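You operate a simulated robot arm through the tools that you are given. There is no shell and no other tool.

You are at the controls of a simulated robot arm. One attempt, no reset.

TASK
Test each weft under the violet light, then sort them: glowing on GLOWS, dull on PLAIN.
Fine: the lamp stays on.

It is judged by the outcome, as a careful person would: the job done as asked, and still so three seconds after it is handed in. It fails if anything else is knocked over, pushed out of place, dropped, spilled or broken.

THE ROBOT
A 7-joint arm with a fingered hand, fixed in place. Base frame: the origin is on the floor under the middle of its stand, x ahead of it, y to its left, z up; the work surface is at about z = 0.78. Lengths are in m, angles in degrees, forces in N, time in s.
With the tool pointing down near the work surface it reaches from about 0.36 to 0.86 m from the base axis. Its first joint turns from -143.0 to 143.0 degrees. Payload 3 kg.
The tool frame sits at the grasp point between the pads (the TCP): z along the fingers, y along the line on which they close. The tips reach 0.026 m beyond it. The gripper opens to 0.148 m; its body begins 0.073 m behind the TCP. The gripper is a hand of 3 fingers: y runs from the thumb to the fingers, the wrist lies at [0, 0, -0.229] in the tool frame.
Orientation is that of the tool frame in the base frame, as a unit quaternion [x, y, z, w]. With the fingers straight down and closing along the base's y, the tool's x points along the base's -x, its y along +y and its z along -z.

THE INTERFACE
- The arm moves only by the tool arm_command. Its argument "moves" is a list of rows, each a list of 2 entries, a list of its own where there are three numbers: the shift along the base's x, y, z in m, then the turn, a rotation vector about the base's x, y, z in degrees. In form: [[[dx, dy, dz], [ax, ay, az]], ...]. A call has 1 to 20 rows; each row shifts and turns the commanded pose from where the row before left it. Rows are played at 5 a second. More than 0.05 m and 8.6 degrees between two rows, and nothing of the call is played. Where a pose cannot be reached the arm comes as near as it can. A force on the tool above 40 N (or 10 N above the force at the start of the call, whichever is more), or a blocked arm, ends the call early, and 0.2 s more pass. In this call time passes only in rows, and 0.2 s behind the last. The reply holds the time, the measured pose of the TCP, the force on the tool along the base axes, the opening and the grip force, in the units named above and with some noise, with the torque about the TCP (base axes, N m) and any sound that the robot's microphone picked up.
- Cameras (640 x 400 px; columns grow to the right, rows downward): "scene" is fixed at [0.4166, -0.5074, 1.3329]; the picture's right is [0.71, -0.70, 0.00], its down [-0.35, -0.36, -0.86] and it looks along [0.60, 0.62, -0.51] (base axes); focal length 371 px, centre (320, 200). "wrist" rides on the gripper at [0.068, -0.039, -0.09] in the tool frame; the picture's right is [0.50, 0.87, 0.00], its down [-0.66, 0.38, -0.65] and it looks along [-0.57, 0.33, 0.76] (tool axes); focal length 222 px, centre (320, 200). There is no depth. A picture from a camera that has moved, and an enlarged one, comes with that camera's place and axes in the base frame and with its lens. The place of the scene camera against the robot may be out by one fixed shift of up to 0.025 m in any direction.
- grab_frame(camera): a new picture of that camera. It takes no simulated time.
- move_column(by): slides the trunk up (or, below 0, down) by that many m; the arm rides with it, the base frame stays. It gives what a move gives, with no picture.
- move_fingers(finger1, finger2, thumb_bend): sets how far each is bent, from 0 (flat) to 1 (curled in); at 0.3 the hand is open as for a grip, at 0.7 the pads meet at the TCP. One left out holds its place. A second passes; each finger stops where it meets its share of the squeeze, and holds until it gets a number again. It is the only way to open and close the hand. It gives what a move gives, with no picture; readings hold the bend of each and the force on the fingers (four entries, about 0 where the hand has none), thumb and palm.
- inspect(camera, box): a new picture of the part [left, top, right, bottom] of that camera's present view, enlarged. It takes no simulated time.
- job_done(): hands the job in; it is judged then, once.

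Places have to be worked out from the pictures, the camera data and where the tool is seen. Open the gripper and draw the arm clear of the work before you hand the job in, unless the task says otherwise.

The tools are called as a command line: name --argument value ..., lists and objects as JSON in quotes. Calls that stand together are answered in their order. arm_command: Moves the arm, as the interface text tells. Its arguments: {"type":"object","properties":{"moves":{"type":"array"}},"required":["moves"]} The other tools are called the same way: move_column (by) moves the trunk up or down; move_fingers (finger1, finger2, thumb_bend) moves the fingers one by one; grab_frame (camera) takes a picture; inspect (camera, box) takes an enlarged picture of a part of a camera's view; job_done () hands the job in.

At the start:

```text
time_s: 0.0
position: [0.9042, 0.0189, 1.0206]
ee_rot: [0.001, 1.0, 0.0, 0.0]
contact_force: [-0.7, 0.6, 0.5]
torque: [0.01, 0.0, -0.01]
grip_width: 0.1477
gripper_force: 0.2
shape: jaw
bend: [0.3, 0.3, 0.3]
finger forces: [0.0, 0.1, 0.0, 0.1, 0.0, 0.1]
trunk travel left (down, up): [-0.725, 0.165]
```

scene: 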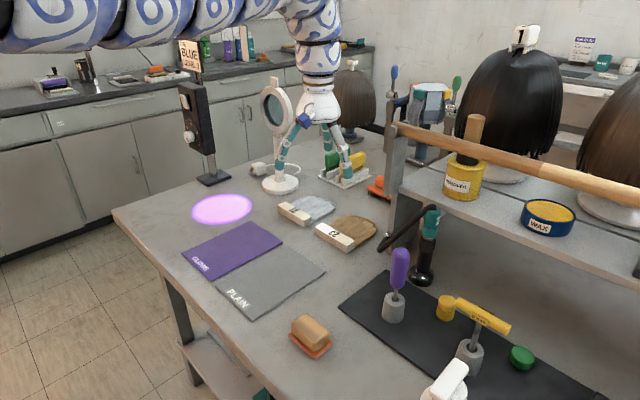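
wrist: 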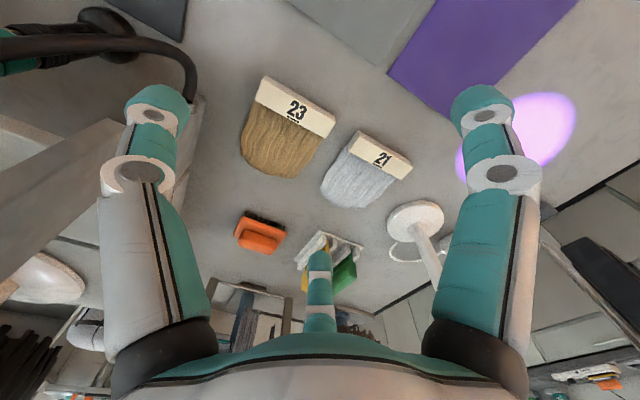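

I'll begin with closer looks at the wefts, lamp and mats before moving anything.

inspect --camera "scene" --box '[160, 60, 400, 210]'

inspect --camera "scene" --box '[160, 170, 400, 320]'

inspect --camera "wrist" --box '[200, 0, 600, 250]'

inspect --camera "scene" --box '[320, 50, 640, 250]'

inspect --camera "scene" --box '[140, 20, 260, 95]'

```text
2.67 times, centred on (280, 135) of scene
camera zoom: at [0.4166, -0.5074, 1.3329], right [0.71, -0.7, 0.0], down [-0.35, -0.36, -0.86], along [0.6, 0.62, -0.51], focal length 989 px, centre (427, 373)
```

zoom: 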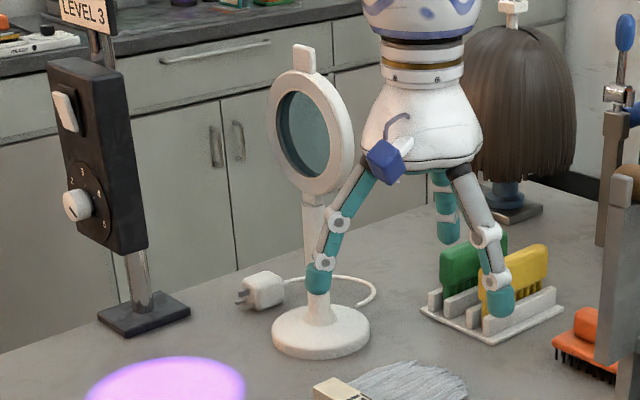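

```text
2.67 times, centred on (280, 245) of scene
camera zoom: at [0.4166, -0.5074, 1.3329], right [0.71, -0.7, 0.0], down [-0.35, -0.36, -0.86], along [0.6, 0.62, -0.51], focal length 989 px, centre (427, 80)
```

zoom: 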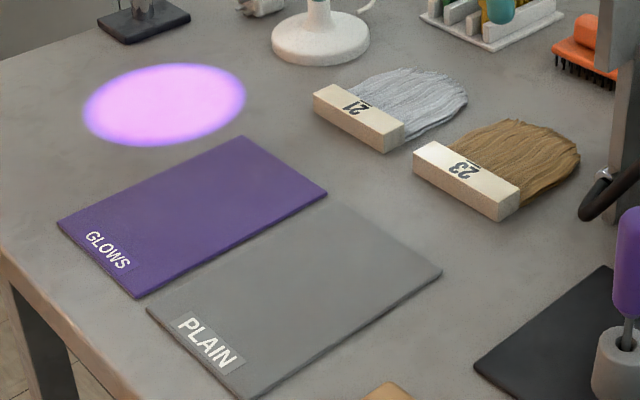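

```text
1.60 times, centred on (400, 125) of wrist
camera zoom: at [0.8371, -0.0198, 1.1095], right [-0.5, 0.87, 0.0], down [0.66, 0.38, 0.65], along [0.57, 0.33, -0.76], focal length 355 px, centre (192, 320)
```

zoom: 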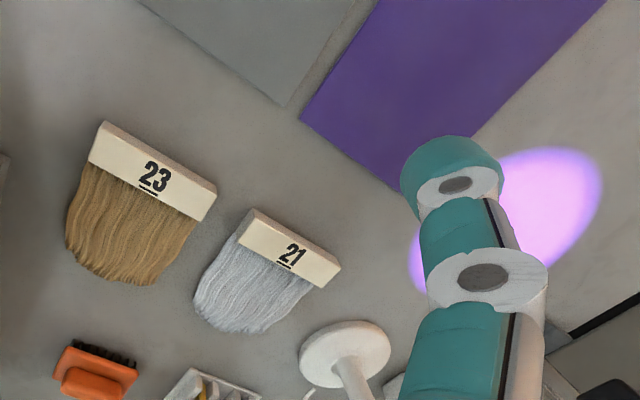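

```text
2.00 times, centred on (480, 150) of scene
camera zoom: at [0.4166, -0.5074, 1.3329], right [0.71, -0.7, 0.0], down [-0.35, -0.36, -0.86], along [0.6, 0.62, -0.51], focal length 742 px, centre (0, 300)
```

zoom: 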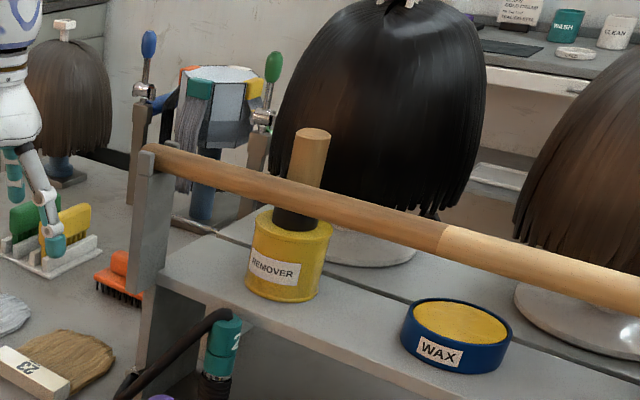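

```text
5.33 times, centred on (200, 58) of scene
camera zoom: at [0.4166, -0.5074, 1.3329], right [0.71, -0.7, 0.0], down [-0.35, -0.36, -0.86], along [0.6, 0.62, -0.51], focal length 1978 px, centre (960, 960)
```

zoom: 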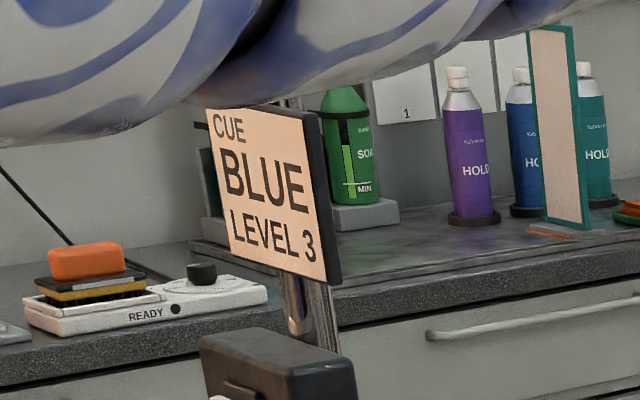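

The two wefts (21 silver, 23 brown) sit at roughly x≈0.94, with their blocks along base y and the hair toward +x. The pool is near (0.83, 0.33) and both mats are nearer the base. I'll check the blocks and hair height, and look for any other weft, before moving.

inspect --camera "scene" --box '[270, 180, 390, 255]'

inspect --camera "wrist" --box '[230, 60, 430, 220]'

inspect --camera "scene" --box '[250, 70, 400, 200]'

inspect --camera "scene" --box '[260, 220, 620, 400]'

inspect --camera "scene" --box '[0, 200, 320, 400]'

```text
5.33 times, centred on (330, 218) of scene
camera zoom: at [0.4166, -0.5074, 1.3329], right [0.71, -0.7, 0.0], down [-0.35, -0.36, -0.86], along [0.6, 0.62, -0.51], focal length 1978 px, centre (267, 107)
```

zoom: 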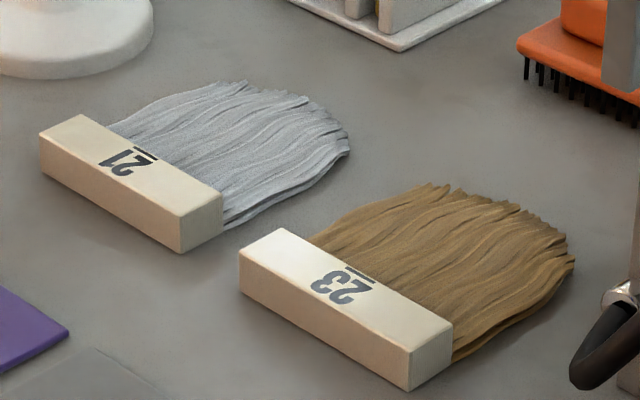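

```text
2.50 times, centred on (330, 140) of wrist
camera zoom: at [0.8371, -0.0198, 1.1095], right [-0.5, 0.87, 0.0], down [0.66, 0.38, 0.65], along [0.57, 0.33, -0.76], focal length 555 px, centre (295, 350)
```

zoom: 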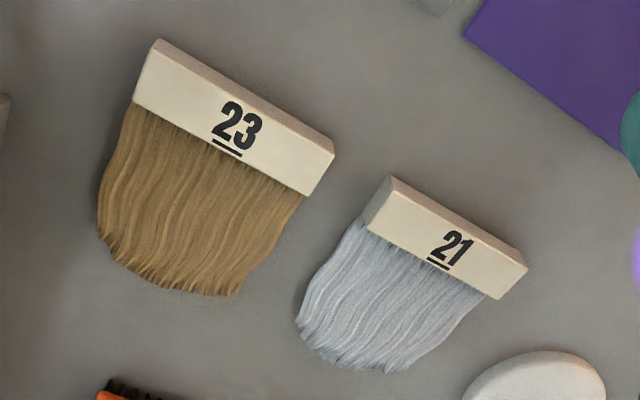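

```text
3.08 times, centred on (325, 135) of scene
camera zoom: at [0.4166, -0.5074, 1.3329], right [0.71, -0.7, 0.0], down [-0.35, -0.36, -0.86], along [0.6, 0.62, -0.51], focal length 1141 px, centre (305, 400)
```

zoom: 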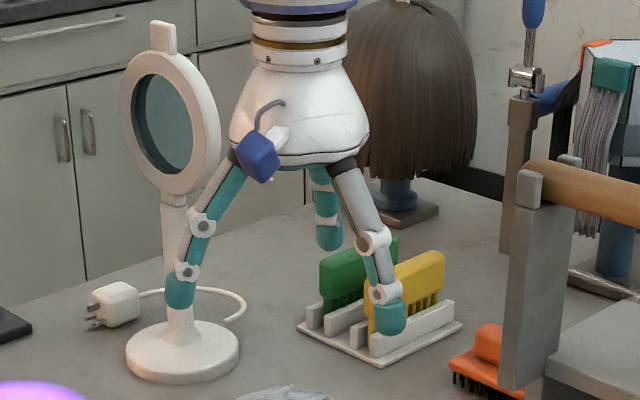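

```text
1.78 times, centred on (440, 310) of scene
camera zoom: at [0.4166, -0.5074, 1.3329], right [0.71, -0.7, 0.0], down [-0.35, -0.36, -0.86], along [0.6, 0.62, -0.51], focal length 659 px, centre (107, 4)
```

zoom: 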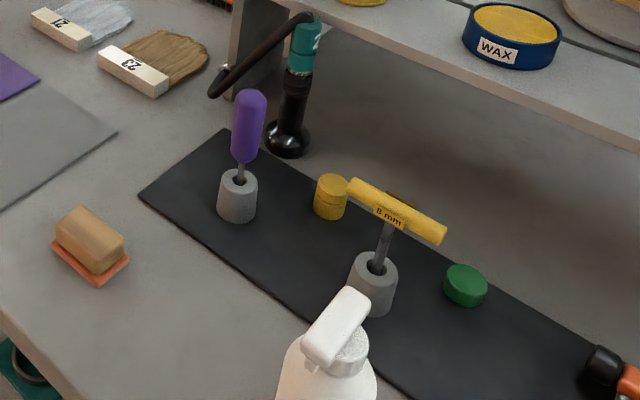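

```text
2.00 times, centred on (160, 300) of scene
camera zoom: at [0.4166, -0.5074, 1.3329], right [0.71, -0.7, 0.0], down [-0.35, -0.36, -0.86], along [0.6, 0.62, -0.51], focal length 742 px, centre (640, 0)
```

zoom: 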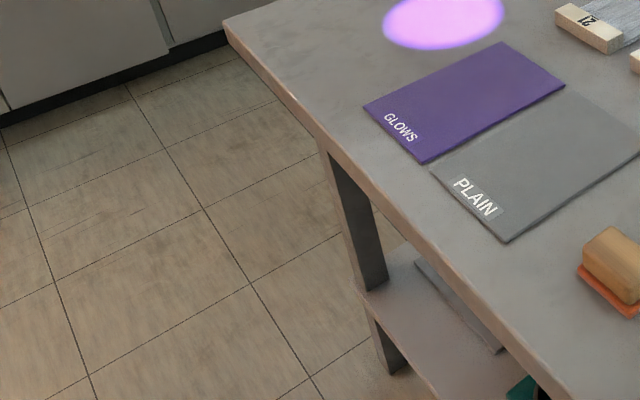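

The blocks look about 0.105 × 0.031 × 0.022 m, and the hair leaves the back face a bit lower than the top. I need to know how the three fingers move, so I'll close them partway here in free air and look.

move_fingers --finger1 0.5 --finger2 0.5 --thumb_bend 0.5

grab_frame --camera "wrist"

inspect --camera "scene" --box '[240, 80, 400, 180]'

```text
time_s: 1.0
position: [0.9049, 0.0177, 1.0208]
ee_rot: [-0.001, 1.0, 0.001, -0.001]
contact_force: [-0.3, 0.7, 0.1]
torque: [0.02, 0.0, -0.02]
grip_width: 0.0624
gripper_force: 0.1
shape: fingers
bend: [0.5, 0.5, 0.5]
finger forces: [0.1, 0.0, 0.0, 0.0, 0.0, 0.0]
trunk travel left (down, up): [-0.725, 0.165]
```

```text
taken
camera wrist: at [0.8371, -0.0198, 1.1095], right [-0.5, 0.87, 0.0], down [0.66, 0.38, 0.65], along [0.57, 0.33, -0.76], focal length 222 px, centre (320, 200)
```

wrist: 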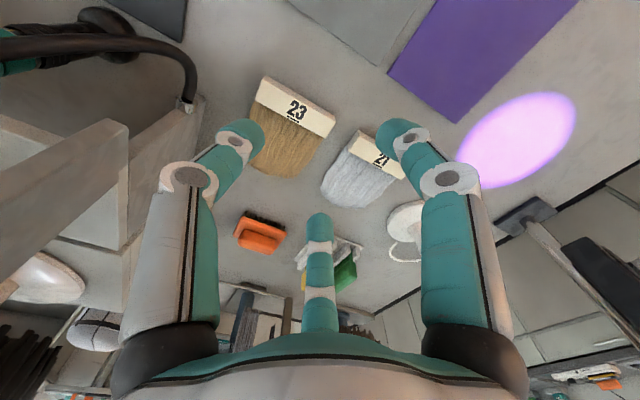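

```text
4.00 times, centred on (320, 130) of scene
camera zoom: at [0.4166, -0.5074, 1.3329], right [0.71, -0.7, 0.0], down [-0.35, -0.36, -0.86], along [0.6, 0.62, -0.51], focal length 1484 px, centre (320, 480)
```

zoom: 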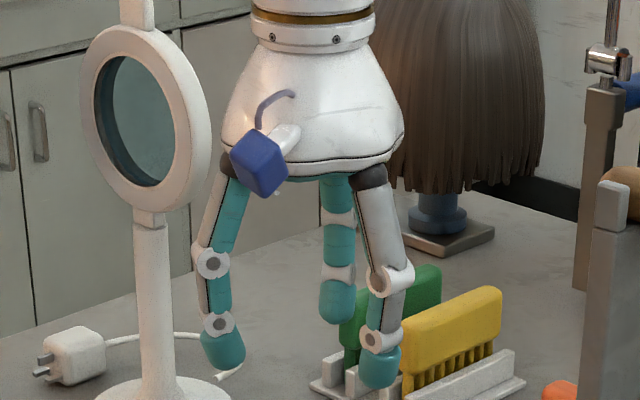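

The fingers close concentrically (three-jaw). I'll zoom in hard on where the hair meets the block to judge how much of the back face is free.

inspect --camera "scene" --box '[310, 215, 382, 260]'

inspect --camera "scene" --box '[274, 190, 346, 235]'

inspect --camera "wrist" --box '[236, 66, 356, 186]'

```text
8.89 times, centred on (346, 238) of scene
camera zoom: at [0.4166, -0.5074, 1.3329], right [0.71, -0.7, 0.0], down [-0.35, -0.36, -0.86], along [0.6, 0.62, -0.51], focal length 3297 px, centre (89, -133)
```

zoom: 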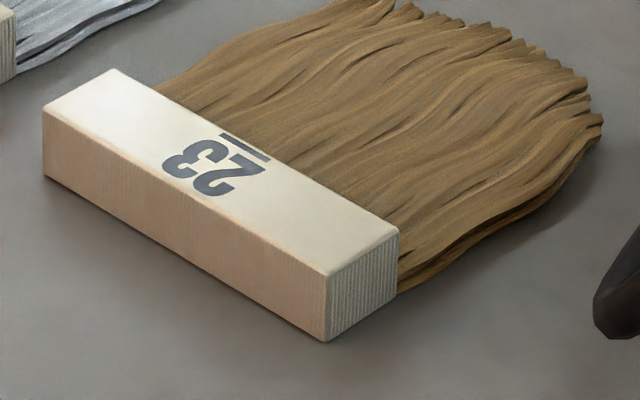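

```text
8.89 times, centred on (310, 212) of scene
camera zoom: at [0.4166, -0.5074, 1.3329], right [0.71, -0.7, 0.0], down [-0.35, -0.36, -0.86], along [0.6, 0.62, -0.51], focal length 3297 px, centre (409, 89)
```

zoom: 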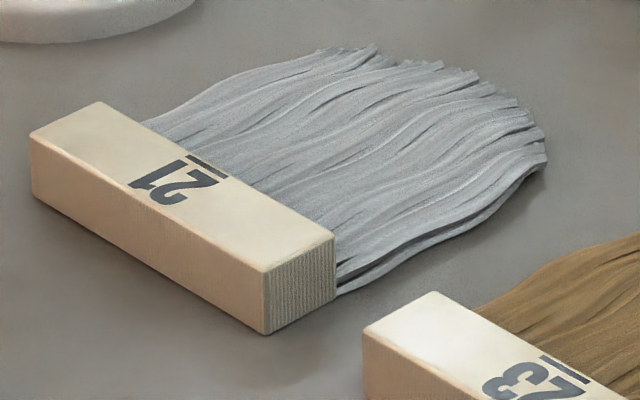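

```text
3.33 times, centred on (296, 126) of wrist
camera zoom: at [0.8371, -0.0198, 1.1095], right [-0.5, 0.87, 0.0], down [0.66, 0.38, 0.65], along [0.57, 0.33, -0.76], focal length 740 px, centre (400, 447)
```

zoom: 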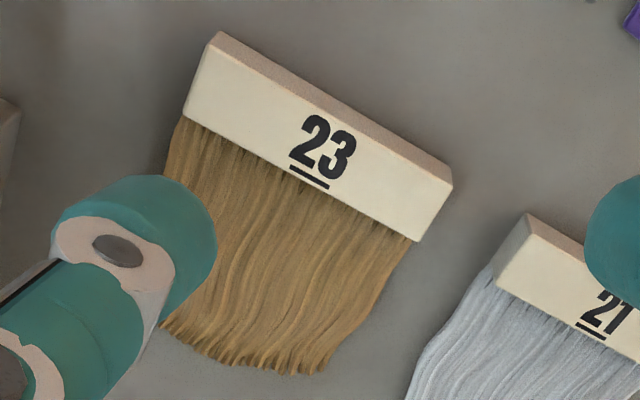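

The hair slab is roughly 0.012 m thick behind a 0.021 m block, so an end-to-end grip (thumb on the −y end, both fingers on the +y end) is cleaner than pinching across it. I'll try that pre-grasp shape in the air and move over the block to test reach.

move_fingers --finger1 0.66 --finger2 0.66 --thumb_bend 0.2

arm_command --moves '[[[0.01, 0.015, 0], [0, 0, 0]], [[0.014, 0.02, 0], [0, 0, 0]], [[0.014, 0.02, 0], [0, 0, 0]], [[0, 0, 0], [0, 0, 0]]]'

grab_frame --camera "wrist"

grab_frame --camera "scene"

```text
time_s: 2.0
position: [0.9034, 0.019, 1.0202]
ee_rot: [0.0, 1.0, 0.0, 0.0]
contact_force: [-0.4, -0.4, 0.0]
torque: [0.02, 0.02, 0.02]
grip_width: 0.0871
gripper_force: 0.0
shape: fingers
bend: [0.66, 0.66, 0.2]
finger forces: [0.0, 0.1, 0.0, 0.0, 0.0, 0.1]
trunk travel left (down, up): [-0.725, 0.165]
```

```text
time_s: 3.0
position: [0.9074, 0.0396, 1.0218]
ee_rot: [0.0, 1.0, 0.0, 0.0]
contact_force: [0.3, 0.1, 0.2]
torque: [-0.01, 0.0, -0.02]
grip_width: 0.0871
gripper_force: 0.0
shape: fingers
bend: [0.66, 0.66, 0.2]
finger forces: [0.0, 0.0, 0.1, 0.0, 0.0, 0.1]
out of reach, approached as far as the arm can: row 2, 3
trunk travel left (down, up): [-0.725, 0.165]
```

```text
taken
camera wrist: at [0.8408, 0.001, 1.1114], right [-0.5, 0.87, 0.0], down [0.66, 0.38, 0.65], along [0.57, 0.33, -0.76], focal length 222 px, centre (320, 200)
```

wrist: 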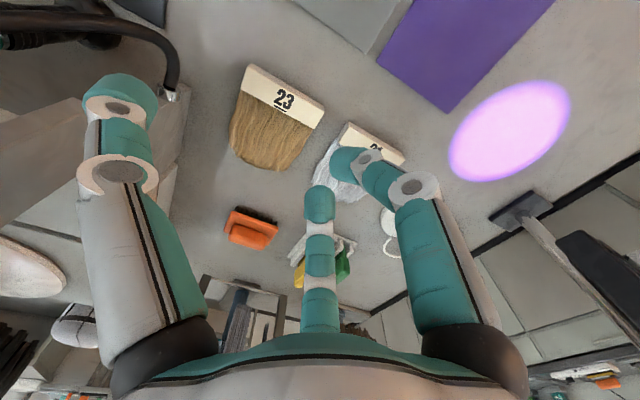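

```text
taken
```

scene: 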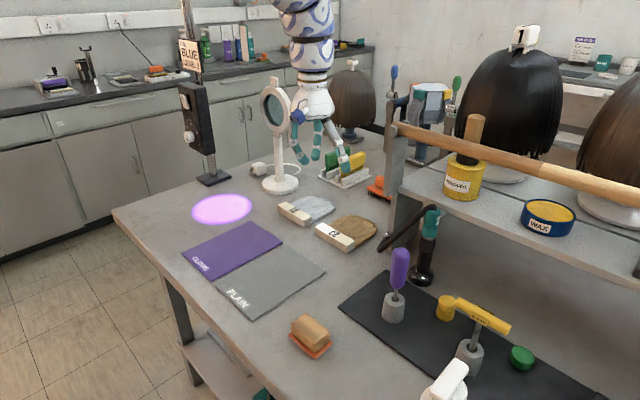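

The arm tops out near x=0.908 at this trunk height. A better grip suits this hand: yaw −90° so the thumb pushes the block's front face and the two fingers take its two ends, keeping clear of the hair. I'll back off a little first and then turn.

arm_command --moves '[[[-0.03, -0.01, 0.0], [0, 0, 0]], [[-0.03, -0.01, 0.0], [0, 0, 0]], [[0, 0, 0], [0, 0, 0]]]'

move_fingers --finger1 0.3 --finger2 0.3 --thumb_bend 0.78

```text
time_s: 3.8
position: [0.8488, 0.0162, 1.0227]
ee_rot: [0.0, 1.0, 0.001, 0.0]
contact_force: [1.1, -0.1, -0.1]
torque: [0.01, -0.02, 0.02]
grip_width: 0.0872
gripper_force: 0.0
shape: fingers
bend: [0.66, 0.66, 0.2]
finger forces: [0.1, 0.1, 0.1, 0.0, 0.0, 0.1]
trunk travel left (down, up): [-0.725, 0.165]
```

```text
time_s: 4.8
position: [0.847, 0.0192, 1.023]
ee_rot: [0.0, 1.0, 0.0, 0.001]
contact_force: [0.2, -0.4, 0.2]
torque: [0.02, 0.01, -0.02]
grip_width: 0.0645
gripper_force: 0.0
shape: fingers
bend: [0.3, 0.3, 0.78]
finger forces: [0.0, 0.1, 0.1, 0.0, 0.0, 0.0]
trunk travel left (down, up): [-0.725, 0.165]
```

The commanded pose follows the reached one, and the arm is now at (0.847, 0.018). Next I'll yaw −90° in place.

arm_command --moves '[[[0, 0, 0], [0, 0, -8.1818]], [[0, 0, 0], [0, 0, -8.1818]], [[0, 0, 0], [0, 0, -8.1818]], [[0, 0, 0], [0, 0, -8.1818]], [[0, 0, 0], [0, 0, -8.1818]], [[0, 0, 0], [0, 0, -8.1818]], [[0, 0, 0], [0, 0, -8.1818]], [[0, 0, 0], [0, 0, -8.1818]], [[0, 0, 0], [0, 0, -8.1818]], [[0, 0, 0], [0, 0, -8.1818]], [[0, 0, 0], [0, 0, -8.1818]], [[0, 0, 0], [0, 0, 0]]]'

grab_frame --camera "wrist"

grab_frame --camera "scene"

```text
time_s: 7.4
position: [0.8478, 0.0193, 1.0216]
ee_rot: [0.708, 0.707, 0.0, 0.0]
contact_force: [0.4, 0.2, -0.3]
torque: [0.02, 0.0, 0.02]
grip_width: 0.0644
gripper_force: 0.1
shape: fingers
bend: [0.3, 0.3, 0.78]
finger forces: [0.1, 0.1, 0.0, 0.0, 0.0, 0.0]
trunk travel left (down, up): [-0.725, 0.165]
```

```text
taken
camera wrist: at [0.8102, 0.0876, 1.111], right [0.87, 0.5, 0.0], down [0.38, -0.66, 0.65], along [0.33, -0.57, -0.76], focal length 222 px, centre (320, 200)
```

wrist: 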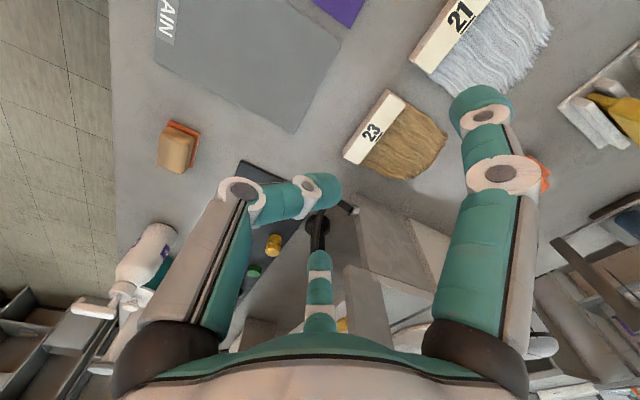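

```text
taken
```

scene: 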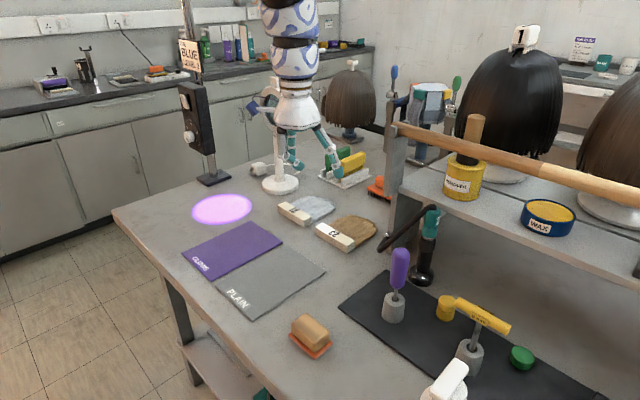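

The measurements look right: curled thumb tip about +0.007 m past the TCP, finger tips about 0.087 m out at 60°, all tip bottoms at nearly the same height. For more reach at table height I'll raise the arm 0.1 and then lower the trunk in steps.

arm_command --moves '[[[0, 0, 0.03], [0, 0, 0]], [[0, 0, 0.04], [0, 0, 0]], [[0, 0, 0.03], [0, 0, 0]], [[0, 0, 0], [0, 0, 0]]]'

move_column --by -0.12

grab_frame --camera "scene"

```text
time_s: 8.4
position: [0.8474, 0.0185, 1.1215]
ee_rot: [0.707, 0.707, 0.0, -0.001]
contact_force: [-0.1, -0.7, 0.2]
torque: [0.0, 0.02, 0.02]
grip_width: 0.0649
gripper_force: 0.1
shape: fingers
bend: [0.3, 0.3, 0.78]
finger forces: [0.0, 0.0, 0.0, 0.0, 0.0, 0.0]
trunk travel left (down, up): [-0.725, 0.165]
```

```text
time_s: 9.9
position: [0.8476, 0.0206, 1.0029]
ee_rot: [0.707, 0.707, 0.0, 0.0]
contact_force: [-0.2, 0.6, 0.1]
torque: [0.01, 0.02, -0.01]
grip_width: 0.0647
gripper_force: 0.1
shape: fingers
bend: [0.3, 0.3, 0.78]
finger forces: [0.0, 0.0, 0.1, 0.0, 0.0, 0.0]
trunk travel left (down, up): [-0.605, 0.285]
```

```text
taken
```

scene: 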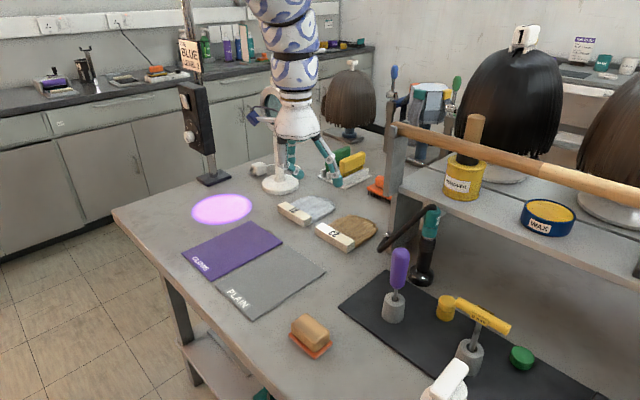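

The trunk drop was clean with no contact. I'll lower another 0.13 (TCP ≈ 0.87, tips well above the blocks) and look.

move_column --by -0.13

grab_frame --camera "wrist"

grab_frame --camera "scene"

```text
time_s: 11.5
position: [0.848, 0.0196, 0.8733]
ee_rot: [0.707, 0.707, 0.0, 0.0]
contact_force: [-0.2, 0.2, -0.3]
torque: [0.01, 0.01, -0.02]
grip_width: 0.0647
gripper_force: 0.2
shape: fingers
bend: [0.3, 0.3, 0.78]
finger forces: [0.1, 0.0, 0.0, 0.0, 0.0, 0.0]
trunk travel left (down, up): [-0.475, 0.415]
```

```text
taken
camera wrist: at [0.8093, 0.0878, 0.9616], right [0.87, 0.5, 0.0], down [0.38, -0.66, 0.65], along [0.33, -0.57, -0.76], focal length 222 px, centre (320, 200)
```

wrist: 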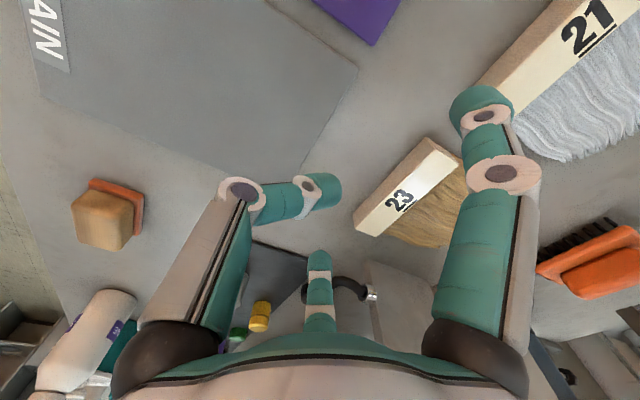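

```text
taken
```

scene: 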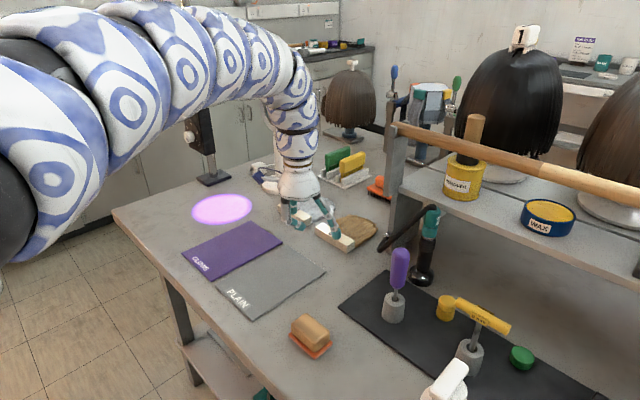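

Now I'll zoom the wrist view on both blocks to fix their positions.

inspect --camera "wrist" --box '[340, 120, 480, 260]'

inspect --camera "wrist" --box '[440, 0, 640, 160]'

inspect --camera "wrist" --box '[0, 0, 400, 250]'

```text
2.86 times, centred on (410, 190) of wrist
camera zoom: at [0.8093, 0.0878, 0.9616], right [0.87, 0.5, 0.0], down [0.38, -0.66, 0.65], along [0.33, -0.57, -0.76], focal length 635 px, centre (63, 229)
```

zoom: 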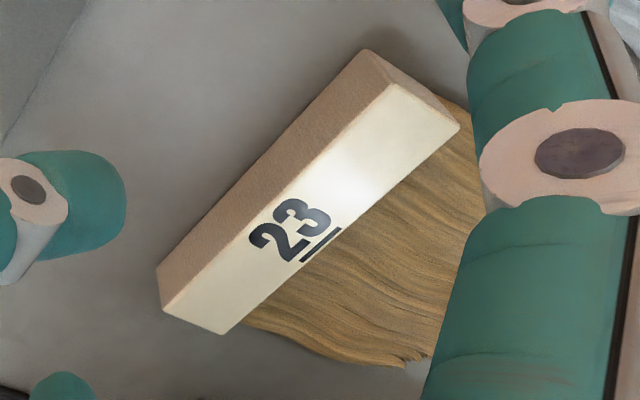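

```text
2.50 times, centred on (540, 80) of wrist
camera zoom: at [0.8093, 0.0878, 0.9616], right [0.87, 0.5, 0.0], down [0.38, -0.66, 0.65], along [0.33, -0.57, -0.76], focal length 555 px, centre (-230, 500)
```

zoom: 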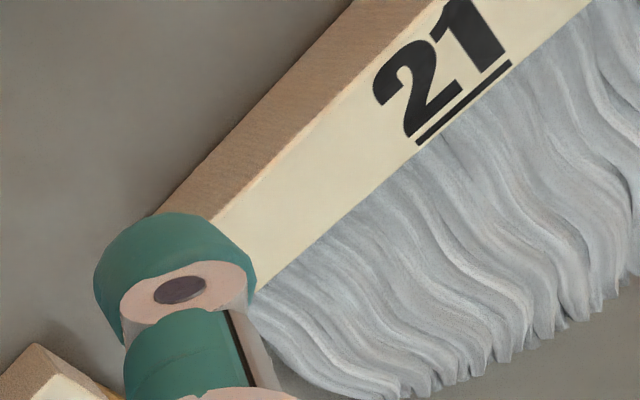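

```text
1.60 times, centred on (200, 125) of wrist
camera zoom: at [0.8093, 0.0878, 0.9616], right [0.87, 0.5, 0.0], down [0.38, -0.66, 0.65], along [0.33, -0.57, -0.76], focal length 355 px, centre (512, 320)
```

zoom: 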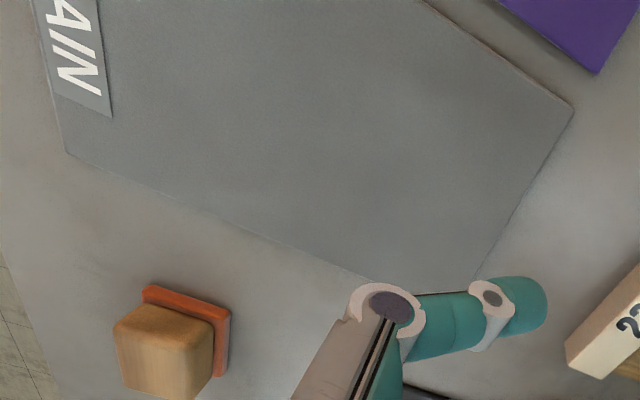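

Weft 23's block spans x 0.930–0.957, y −0.045–0.061, and weft 21 starts near y≈0.097. I'll set the fingers to just wider than the block, thumb slightly relaxed, and move over 23 at this height to check reach and alignment.

move_fingers --finger1 0.32 --finger2 0.32 --thumb_bend 0.74

arm_command --moves '[[[0.02, -0.004, 0], [0, 0, 0]], [[0.02, -0.004, 0], [0, 0, 0]], [[0.018, -0.0036, 0], [0, 0, 0]], [[0, 0, 0], [0, 0, 0]]]'

grab_frame --camera "wrist"

inspect --camera "scene" --box '[260, 140, 420, 260]'

```text
time_s: 12.5
position: [0.8476, 0.0198, 0.8735]
ee_rot: [0.707, 0.707, 0.0, 0.0]
contact_force: [0.0, -0.1, -0.7]
torque: [-0.02, 0.01, 0.0]
grip_width: 0.0642
gripper_force: 0.0
shape: fingers
bend: [0.32, 0.32, 0.74]
finger forces: [0.0, 0.1, 0.0, 0.0, 0.1, 0.1]
trunk travel left (down, up): [-0.475, 0.415]
```

```text
time_s: 13.5
position: [0.9061, 0.0079, 0.8728]
ee_rot: [0.708, 0.707, 0.0, 0.0]
contact_force: [0.7, -0.9, -0.3]
torque: [0.0, -0.02, 0.02]
grip_width: 0.0643
gripper_force: 0.1
shape: fingers
bend: [0.32, 0.32, 0.74]
finger forces: [0.0, 0.1, 0.0, 0.0, 0.0, 0.0]
trunk travel left (down, up): [-0.475, 0.415]
```

```text
taken
camera wrist: at [0.867, 0.0754, 0.962], right [0.87, 0.5, 0.0], down [0.38, -0.65, 0.65], along [0.33, -0.57, -0.76], focal length 222 px, centre (320, 200)
```

wrist: 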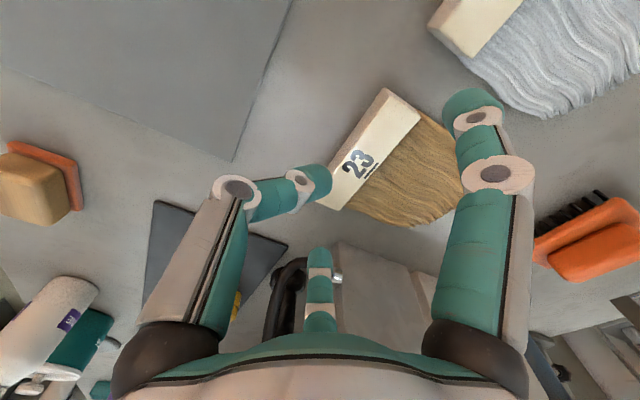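

```text
3.33 times, centred on (340, 200) of scene
camera zoom: at [0.4166, -0.5074, 1.3329], right [0.71, -0.7, 0.0], down [-0.35, -0.36, -0.86], along [0.6, 0.62, -0.51], focal length 1236 px, centre (253, 200)
```

zoom: 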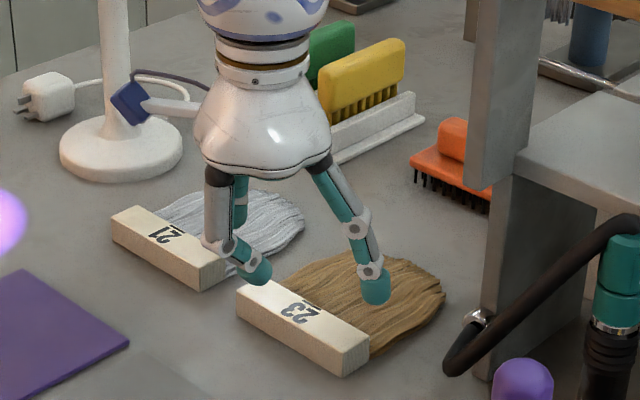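

Reach is fine here at (0.906, 0.008). I'll zoom to check alignment of block 23 and the fingers once more before descending.

inspect --camera "wrist" --box '[280, 70, 440, 230]'

inspect --camera "wrist" --box '[400, 0, 560, 140]'

```text
2.50 times, centred on (360, 150) of wrist
camera zoom: at [0.867, 0.0754, 0.962], right [0.87, 0.5, 0.0], down [0.38, -0.65, 0.65], along [0.33, -0.57, -0.76], focal length 555 px, centre (220, 325)
```

zoom: 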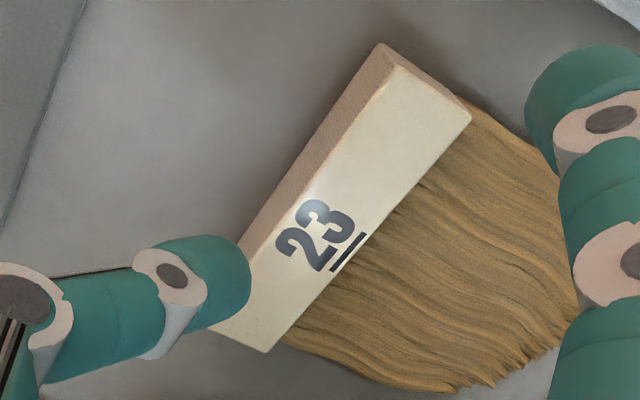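

```text
2.86 times, centred on (480, 70) of wrist
camera zoom: at [0.867, 0.0754, 0.962], right [0.87, 0.5, 0.0], down [0.38, -0.65, 0.65], along [0.33, -0.57, -0.76], focal length 635 px, centre (-137, 571)
```

zoom: 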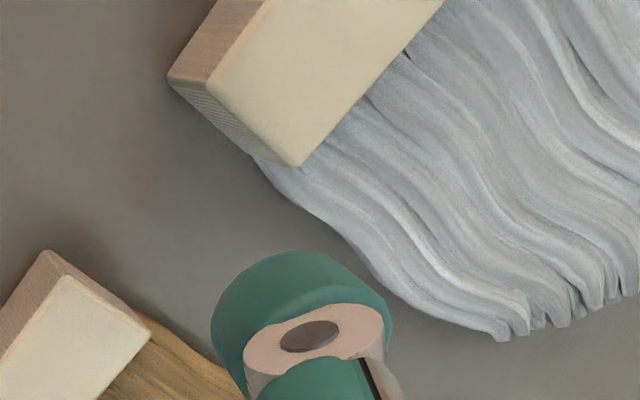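

The gap between the blocks is about 0.042 m and the finger tip (~0.027 m) fits with several mm each side. I'll open the fingers a touch and descend most of the way.

move_fingers --finger1 0.305 --finger2 0.305 --thumb_bend 0.74

arm_command --moves '[[[0.002, 0, -0.012], [0, 0, 0]], [[0.001, 0, -0.012], [0, 0, 0]], [[0, 0, -0.012], [0, 0, 0]], [[0, 0, -0.012], [0, 0, 0]], [[0, 0, 0], [0, 0, 0]]]'

grab_frame --camera "wrist"

inspect --camera "scene" --box '[280, 170, 400, 260]'

```text
time_s: 14.5
position: [0.9061, 0.0063, 0.8734]
ee_rot: [0.707, 0.707, 0.0, 0.0]
contact_force: [-0.1, -0.2, 0.0]
torque: [0.0, -0.03, 0.01]
grip_width: 0.0669
gripper_force: 0.1
shape: fingers
bend: [0.3, 0.3, 0.74]
finger forces: [0.0, 0.1, 0.0, 0.1, 0.1, 0.1]
trunk travel left (down, up): [-0.475, 0.415]
```

```text
time_s: 15.7
position: [0.91, 0.0089, 0.8254]
ee_rot: [0.708, 0.707, 0.0, 0.0]
contact_force: [0.8, -0.7, 0.5]
torque: [0.0, -0.02, 0.01]
grip_width: 0.0673
gripper_force: 0.1
shape: fingers
bend: [0.3, 0.3, 0.74]
finger forces: [0.0, 0.1, 0.1, 0.1, 0.0, 0.0]
trunk travel left (down, up): [-0.475, 0.415]
```

```text
taken
camera wrist: at [0.8707, 0.0764, 0.9141], right [0.87, 0.5, 0.0], down [0.38, -0.65, 0.65], along [0.33, -0.57, -0.76], focal length 222 px, centre (320, 200)
```

wrist: 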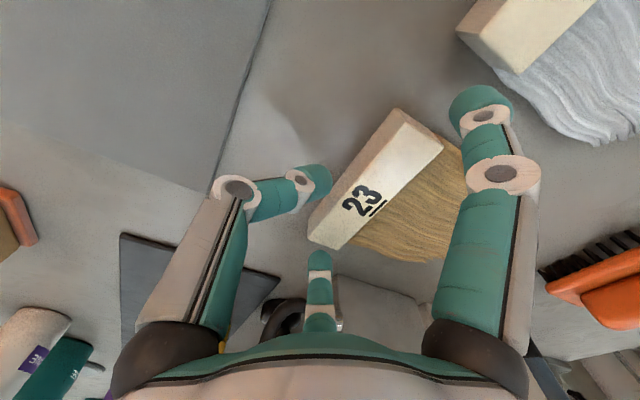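

```text
4.44 times, centred on (340, 215) of scene
camera zoom: at [0.4166, -0.5074, 1.3329], right [0.71, -0.7, 0.0], down [-0.35, -0.36, -0.86], along [0.6, 0.62, -0.51], focal length 1649 px, centre (231, 133)
```

zoom: 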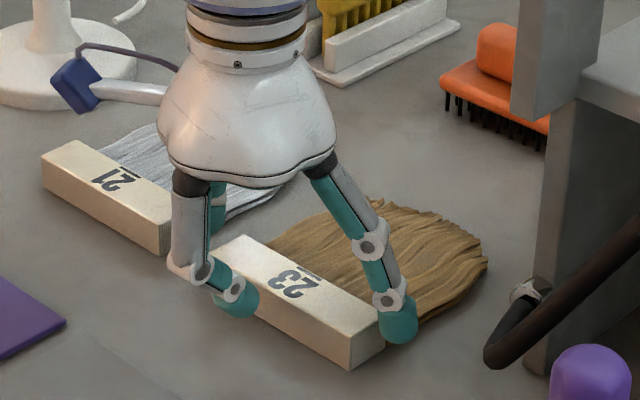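

No contact yet at z=0.825, with the thumb in front of the block and the −y finger just off its end. I'll ease down another ~0.012 m.

arm_command --moves '[[[0, 0, -0.004], [0, 0, 0]], [[0, 0, -0.004], [0, 0, 0]], [[0, 0, -0.004], [0, 0, 0]], [[0, 0, 0], [0, 0, 0]]]'

inspect --camera "wrist" --box '[260, 80, 540, 280]'

inspect --camera "scene" --box '[310, 200, 390, 260]'

```text
time_s: 16.7
position: [0.9099, 0.0074, 0.8127]
ee_rot: [0.707, 0.707, 0.001, 0.0]
contact_force: [0.2, 0.7, -0.6]
torque: [0.01, 0.0, 0.0]
grip_width: 0.0671
gripper_force: 0.0
shape: fingers
bend: [0.3, 0.3, 0.74]
finger forces: [0.0, 0.0, 0.0, 0.0, 0.0, 0.0]
trunk travel left (down, up): [-0.475, 0.415]
```

```text
2.00 times, centred on (400, 180) of wrist
camera zoom: at [0.8707, 0.0759, 0.9019], right [0.87, 0.5, 0.0], down [0.38, -0.66, 0.65], along [0.33, -0.57, -0.76], focal length 444 px, centre (160, 240)
```

zoom: 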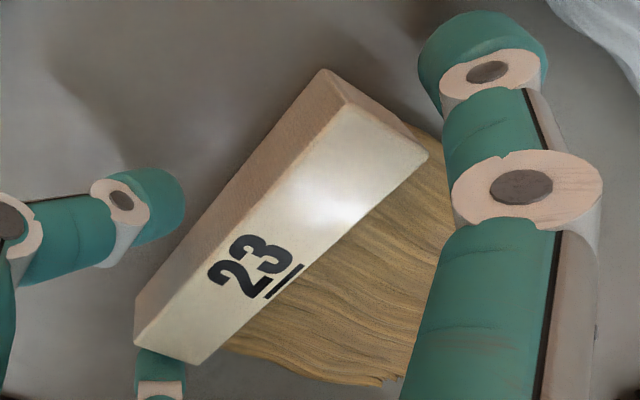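

```text
6.67 times, centred on (350, 230) of scene
camera zoom: at [0.4166, -0.5074, 1.3329], right [0.71, -0.7, 0.0], down [-0.35, -0.36, -0.86], along [0.6, 0.62, -0.51], focal length 2473 px, centre (120, 0)
```

zoom: 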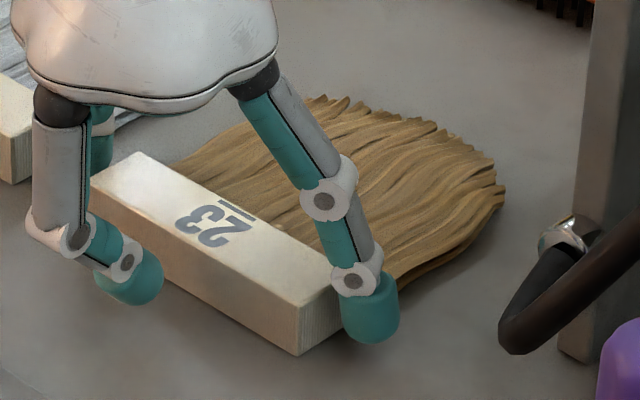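

At z=0.8127 all three tips are beside the block with nothing touched. Closing dips the tips slightly, so I'll rise 2 mm and then close gently in stages, starting with the fingers and thumb near contact.

arm_command --moves '[[[0, 0, 0.002], [0, 0, 0]], [[0, 0, 0], [0, 0, 0]]]'

move_fingers --finger1 0.34 --finger2 0.34 --thumb_bend 0.78

inspect --camera "wrist" --box '[260, 80, 540, 280]'

inspect --camera "scene" --box '[310, 200, 390, 260]'

```text
time_s: 17.3
position: [0.9098, 0.0073, 0.8151]
ee_rot: [0.707, 0.707, -0.001, -0.001]
contact_force: [-0.2, 0.3, 0.5]
torque: [0.02, -0.01, 0.01]
grip_width: 0.0671
gripper_force: 0.0
shape: fingers
bend: [0.3, 0.3, 0.74]
finger forces: [0.1, 0.1, 0.0, 0.1, 0.1, 0.0]
trunk travel left (down, up): [-0.475, 0.415]
```

```text
time_s: 18.3
position: [0.9089, 0.0072, 0.8148]
ee_rot: [0.707, 0.708, 0.0, 0.0]
contact_force: [0.2, -0.2, 0.4]
torque: [0.02, 0.03, -0.02]
grip_width: 0.0582
gripper_force: 0.1
shape: fingers
bend: [0.34, 0.34, 0.78]
finger forces: [0.0, 0.1, 0.0, 0.1, 0.0, 0.0]
trunk travel left (down, up): [-0.475, 0.415]
```

```text
2.00 times, centred on (400, 180) of wrist
camera zoom: at [0.8707, 0.076, 0.9039], right [0.87, 0.5, 0.0], down [0.38, -0.66, 0.65], along [0.33, -0.57, -0.76], focal length 444 px, centre (160, 240)
```

zoom: 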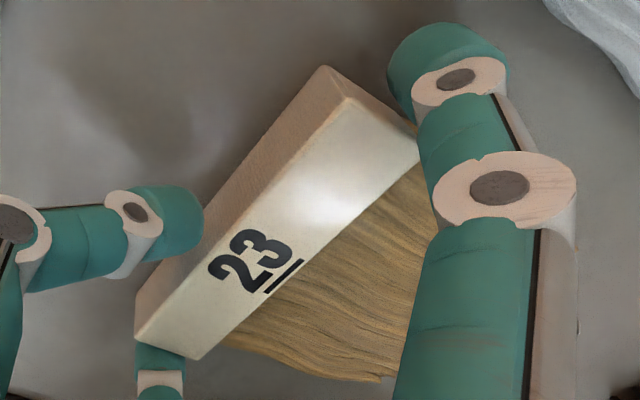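

```text
6.67 times, centred on (350, 230) of scene
camera zoom: at [0.4166, -0.5074, 1.3329], right [0.71, -0.7, 0.0], down [-0.35, -0.36, -0.86], along [0.6, 0.62, -0.51], focal length 2473 px, centre (120, 0)
```

zoom: 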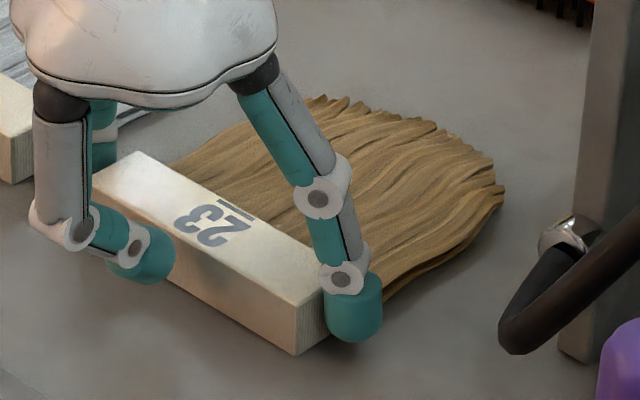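

The fingers are nearly touching the ends and the thumb is close to the front face, with forces still zero. I'll close a bit further.

move_fingers --finger1 0.365 --finger2 0.365 --thumb_bend 0.8

inspect --camera "wrist" --box '[260, 80, 540, 280]'

inspect --camera "scene" --box '[310, 200, 390, 260]'

```text
time_s: 19.3
position: [0.9095, 0.0081, 0.8143]
ee_rot: [0.707, 0.707, -0.001, 0.0]
contact_force: [0.1, 0.4, -0.5]
torque: [0.01, -0.03, 0.02]
grip_width: 0.0549
gripper_force: 0.4
shape: fingers
bend: [0.35, 0.35, 0.8]
finger forces: [0.4, 0.7, 0.0, 0.0, 0.1, 0.0]
trunk travel left (down, up): [-0.475, 0.415]
```

```text
2.00 times, centred on (400, 180) of wrist
camera zoom: at [0.8707, 0.076, 0.9039], right [0.87, 0.5, 0.0], down [0.38, -0.66, 0.65], along [0.33, -0.57, -0.76], focal length 444 px, centre (160, 240)
```

zoom: 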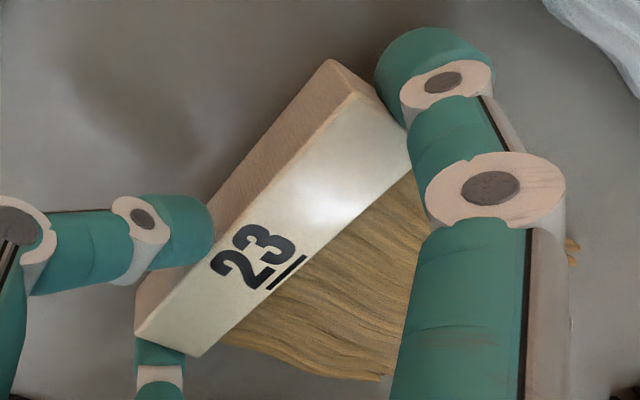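

```text
6.67 times, centred on (350, 230) of scene
camera zoom: at [0.4166, -0.5074, 1.3329], right [0.71, -0.7, 0.0], down [-0.35, -0.36, -0.86], along [0.6, 0.62, -0.51], focal length 2473 px, centre (120, 0)
```

zoom: 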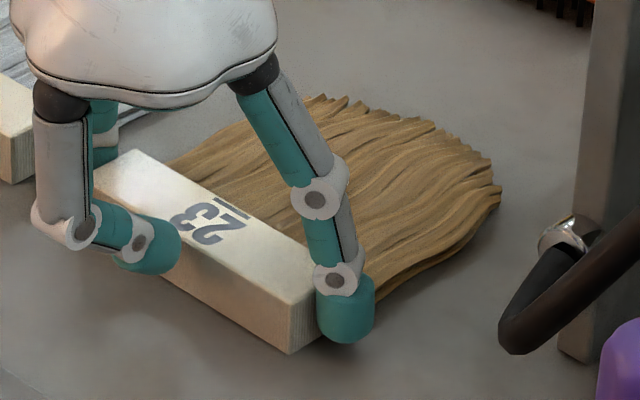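

Both fingers now touch the ends (0.4 / 0.7 N). Next, bring the thumb onto the front face and firm up the fingers.

move_fingers --finger1 0.38 --finger2 0.38 --thumb_bend 0.84

inspect --camera "scene" --box '[310, 200, 390, 260]'

inspect --camera "wrist" --box '[260, 80, 540, 280]'

```text
time_s: 20.3
position: [0.9085, 0.0084, 0.8144]
ee_rot: [0.707, 0.707, 0.001, -0.001]
contact_force: [0.6, 0.1, 0.4]
torque: [-0.01, -0.02, -0.01]
grip_width: 0.0536
gripper_force: 1.8
shape: fingers
bend: [0.36, 0.36, 0.84]
finger forces: [1.8, 1.8, 0.0, 0.0, 0.0, 0.0]
trunk travel left (down, up): [-0.475, 0.415]
```

```text
6.67 times, centred on (350, 230) of scene
camera zoom: at [0.4166, -0.5074, 1.3329], right [0.71, -0.7, 0.0], down [-0.35, -0.36, -0.86], along [0.6, 0.62, -0.51], focal length 2473 px, centre (120, 0)
```

zoom: 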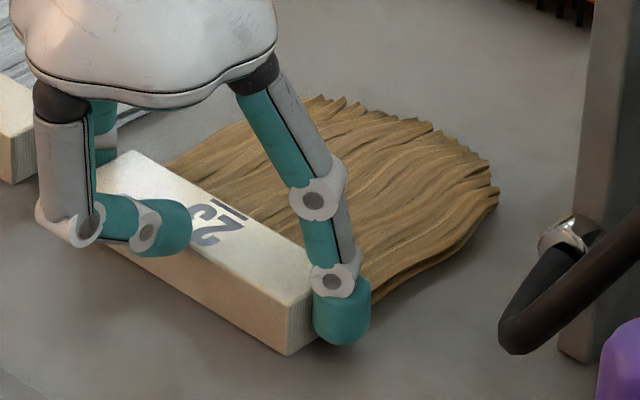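

```text
2.00 times, centred on (400, 180) of wrist
camera zoom: at [0.8706, 0.076, 0.9039], right [0.87, 0.5, 0.0], down [0.38, -0.66, 0.65], along [0.33, -0.57, -0.76], focal length 444 px, centre (160, 240)
```

zoom: 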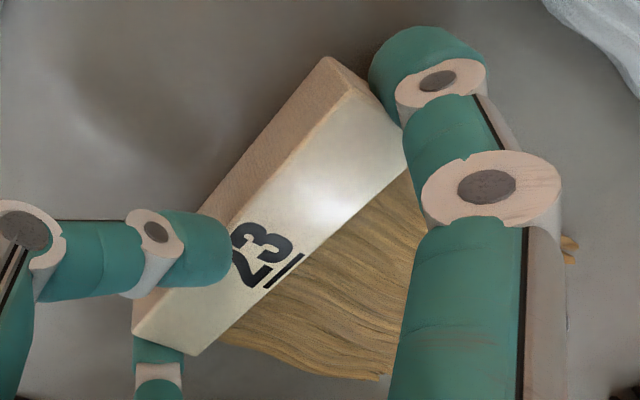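

The thumb curls too high at 0.84: it reads 0 N and sits near the block's top edge. I'll reopen slightly and lean the hand 8° forward so the thumb and finger tips come to the same height.

move_fingers --finger1 0.31 --finger2 0.31 --thumb_bend 0.72

arm_command --moves '[[[0, 0, 0.004], [0, -4, 0]], [[0, 0, 0], [0, -4, 0]], [[0, 0, 0], [0, 0, 0]]]'

inspect --camera "scene" --box '[310, 200, 390, 260]'

inspect --camera "wrist" --box '[260, 80, 540, 280]'

```text
time_s: 21.3
position: [0.9086, 0.0076, 0.815]
ee_rot: [0.707, 0.707, 0.0, 0.0]
contact_force: [0.3, -0.2, -0.8]
torque: [0.0, 0.0, 0.03]
grip_width: 0.0668
gripper_force: 0.1
shape: fingers
bend: [0.31, 0.31, 0.72]
finger forces: [0.0, 0.0, 0.1, 0.0, 0.0, 0.0]
trunk travel left (down, up): [-0.475, 0.415]
```

```text
time_s: 22.1
position: [0.9102, 0.007, 0.8185]
ee_rot: [0.705, 0.706, 0.049, 0.05]
contact_force: [0.0, 0.7, 0.9]
torque: [0.0, 0.0, 0.02]
grip_width: 0.0673
gripper_force: 0.0
shape: fingers
bend: [0.31, 0.31, 0.72]
finger forces: [0.0, 0.1, 0.1, 0.0, 0.0, 0.1]
trunk travel left (down, up): [-0.475, 0.415]
```

```text
6.67 times, centred on (350, 230) of scene
camera zoom: at [0.4166, -0.5074, 1.3329], right [0.71, -0.7, 0.0], down [-0.35, -0.36, -0.86], along [0.6, 0.62, -0.51], focal length 2473 px, centre (120, 0)
```

zoom: 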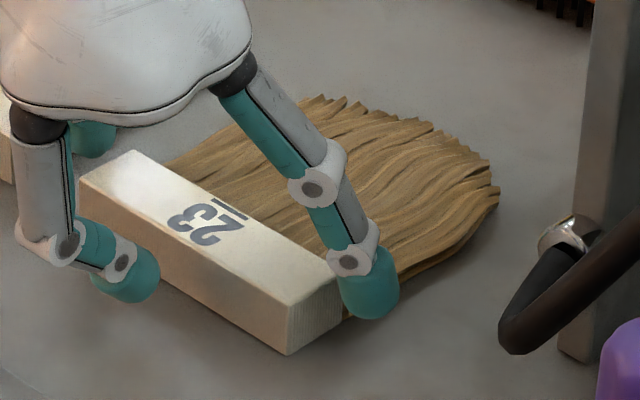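

```text
2.00 times, centred on (400, 180) of wrist
camera zoom: at [0.8579, 0.0758, 0.9007], right [0.86, 0.5, 0.12], down [0.28, -0.66, 0.7], along [0.43, -0.57, -0.7], focal length 444 px, centre (160, 240)
```

zoom: 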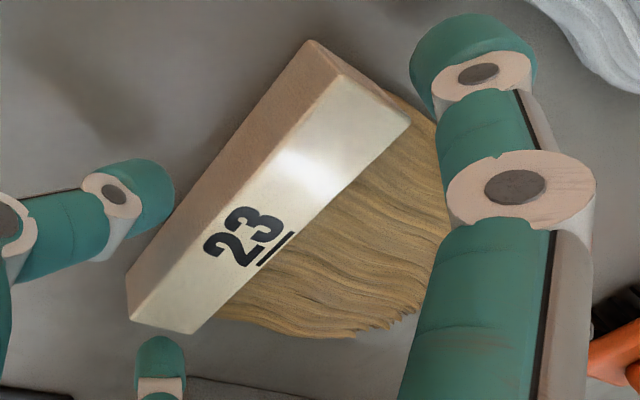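

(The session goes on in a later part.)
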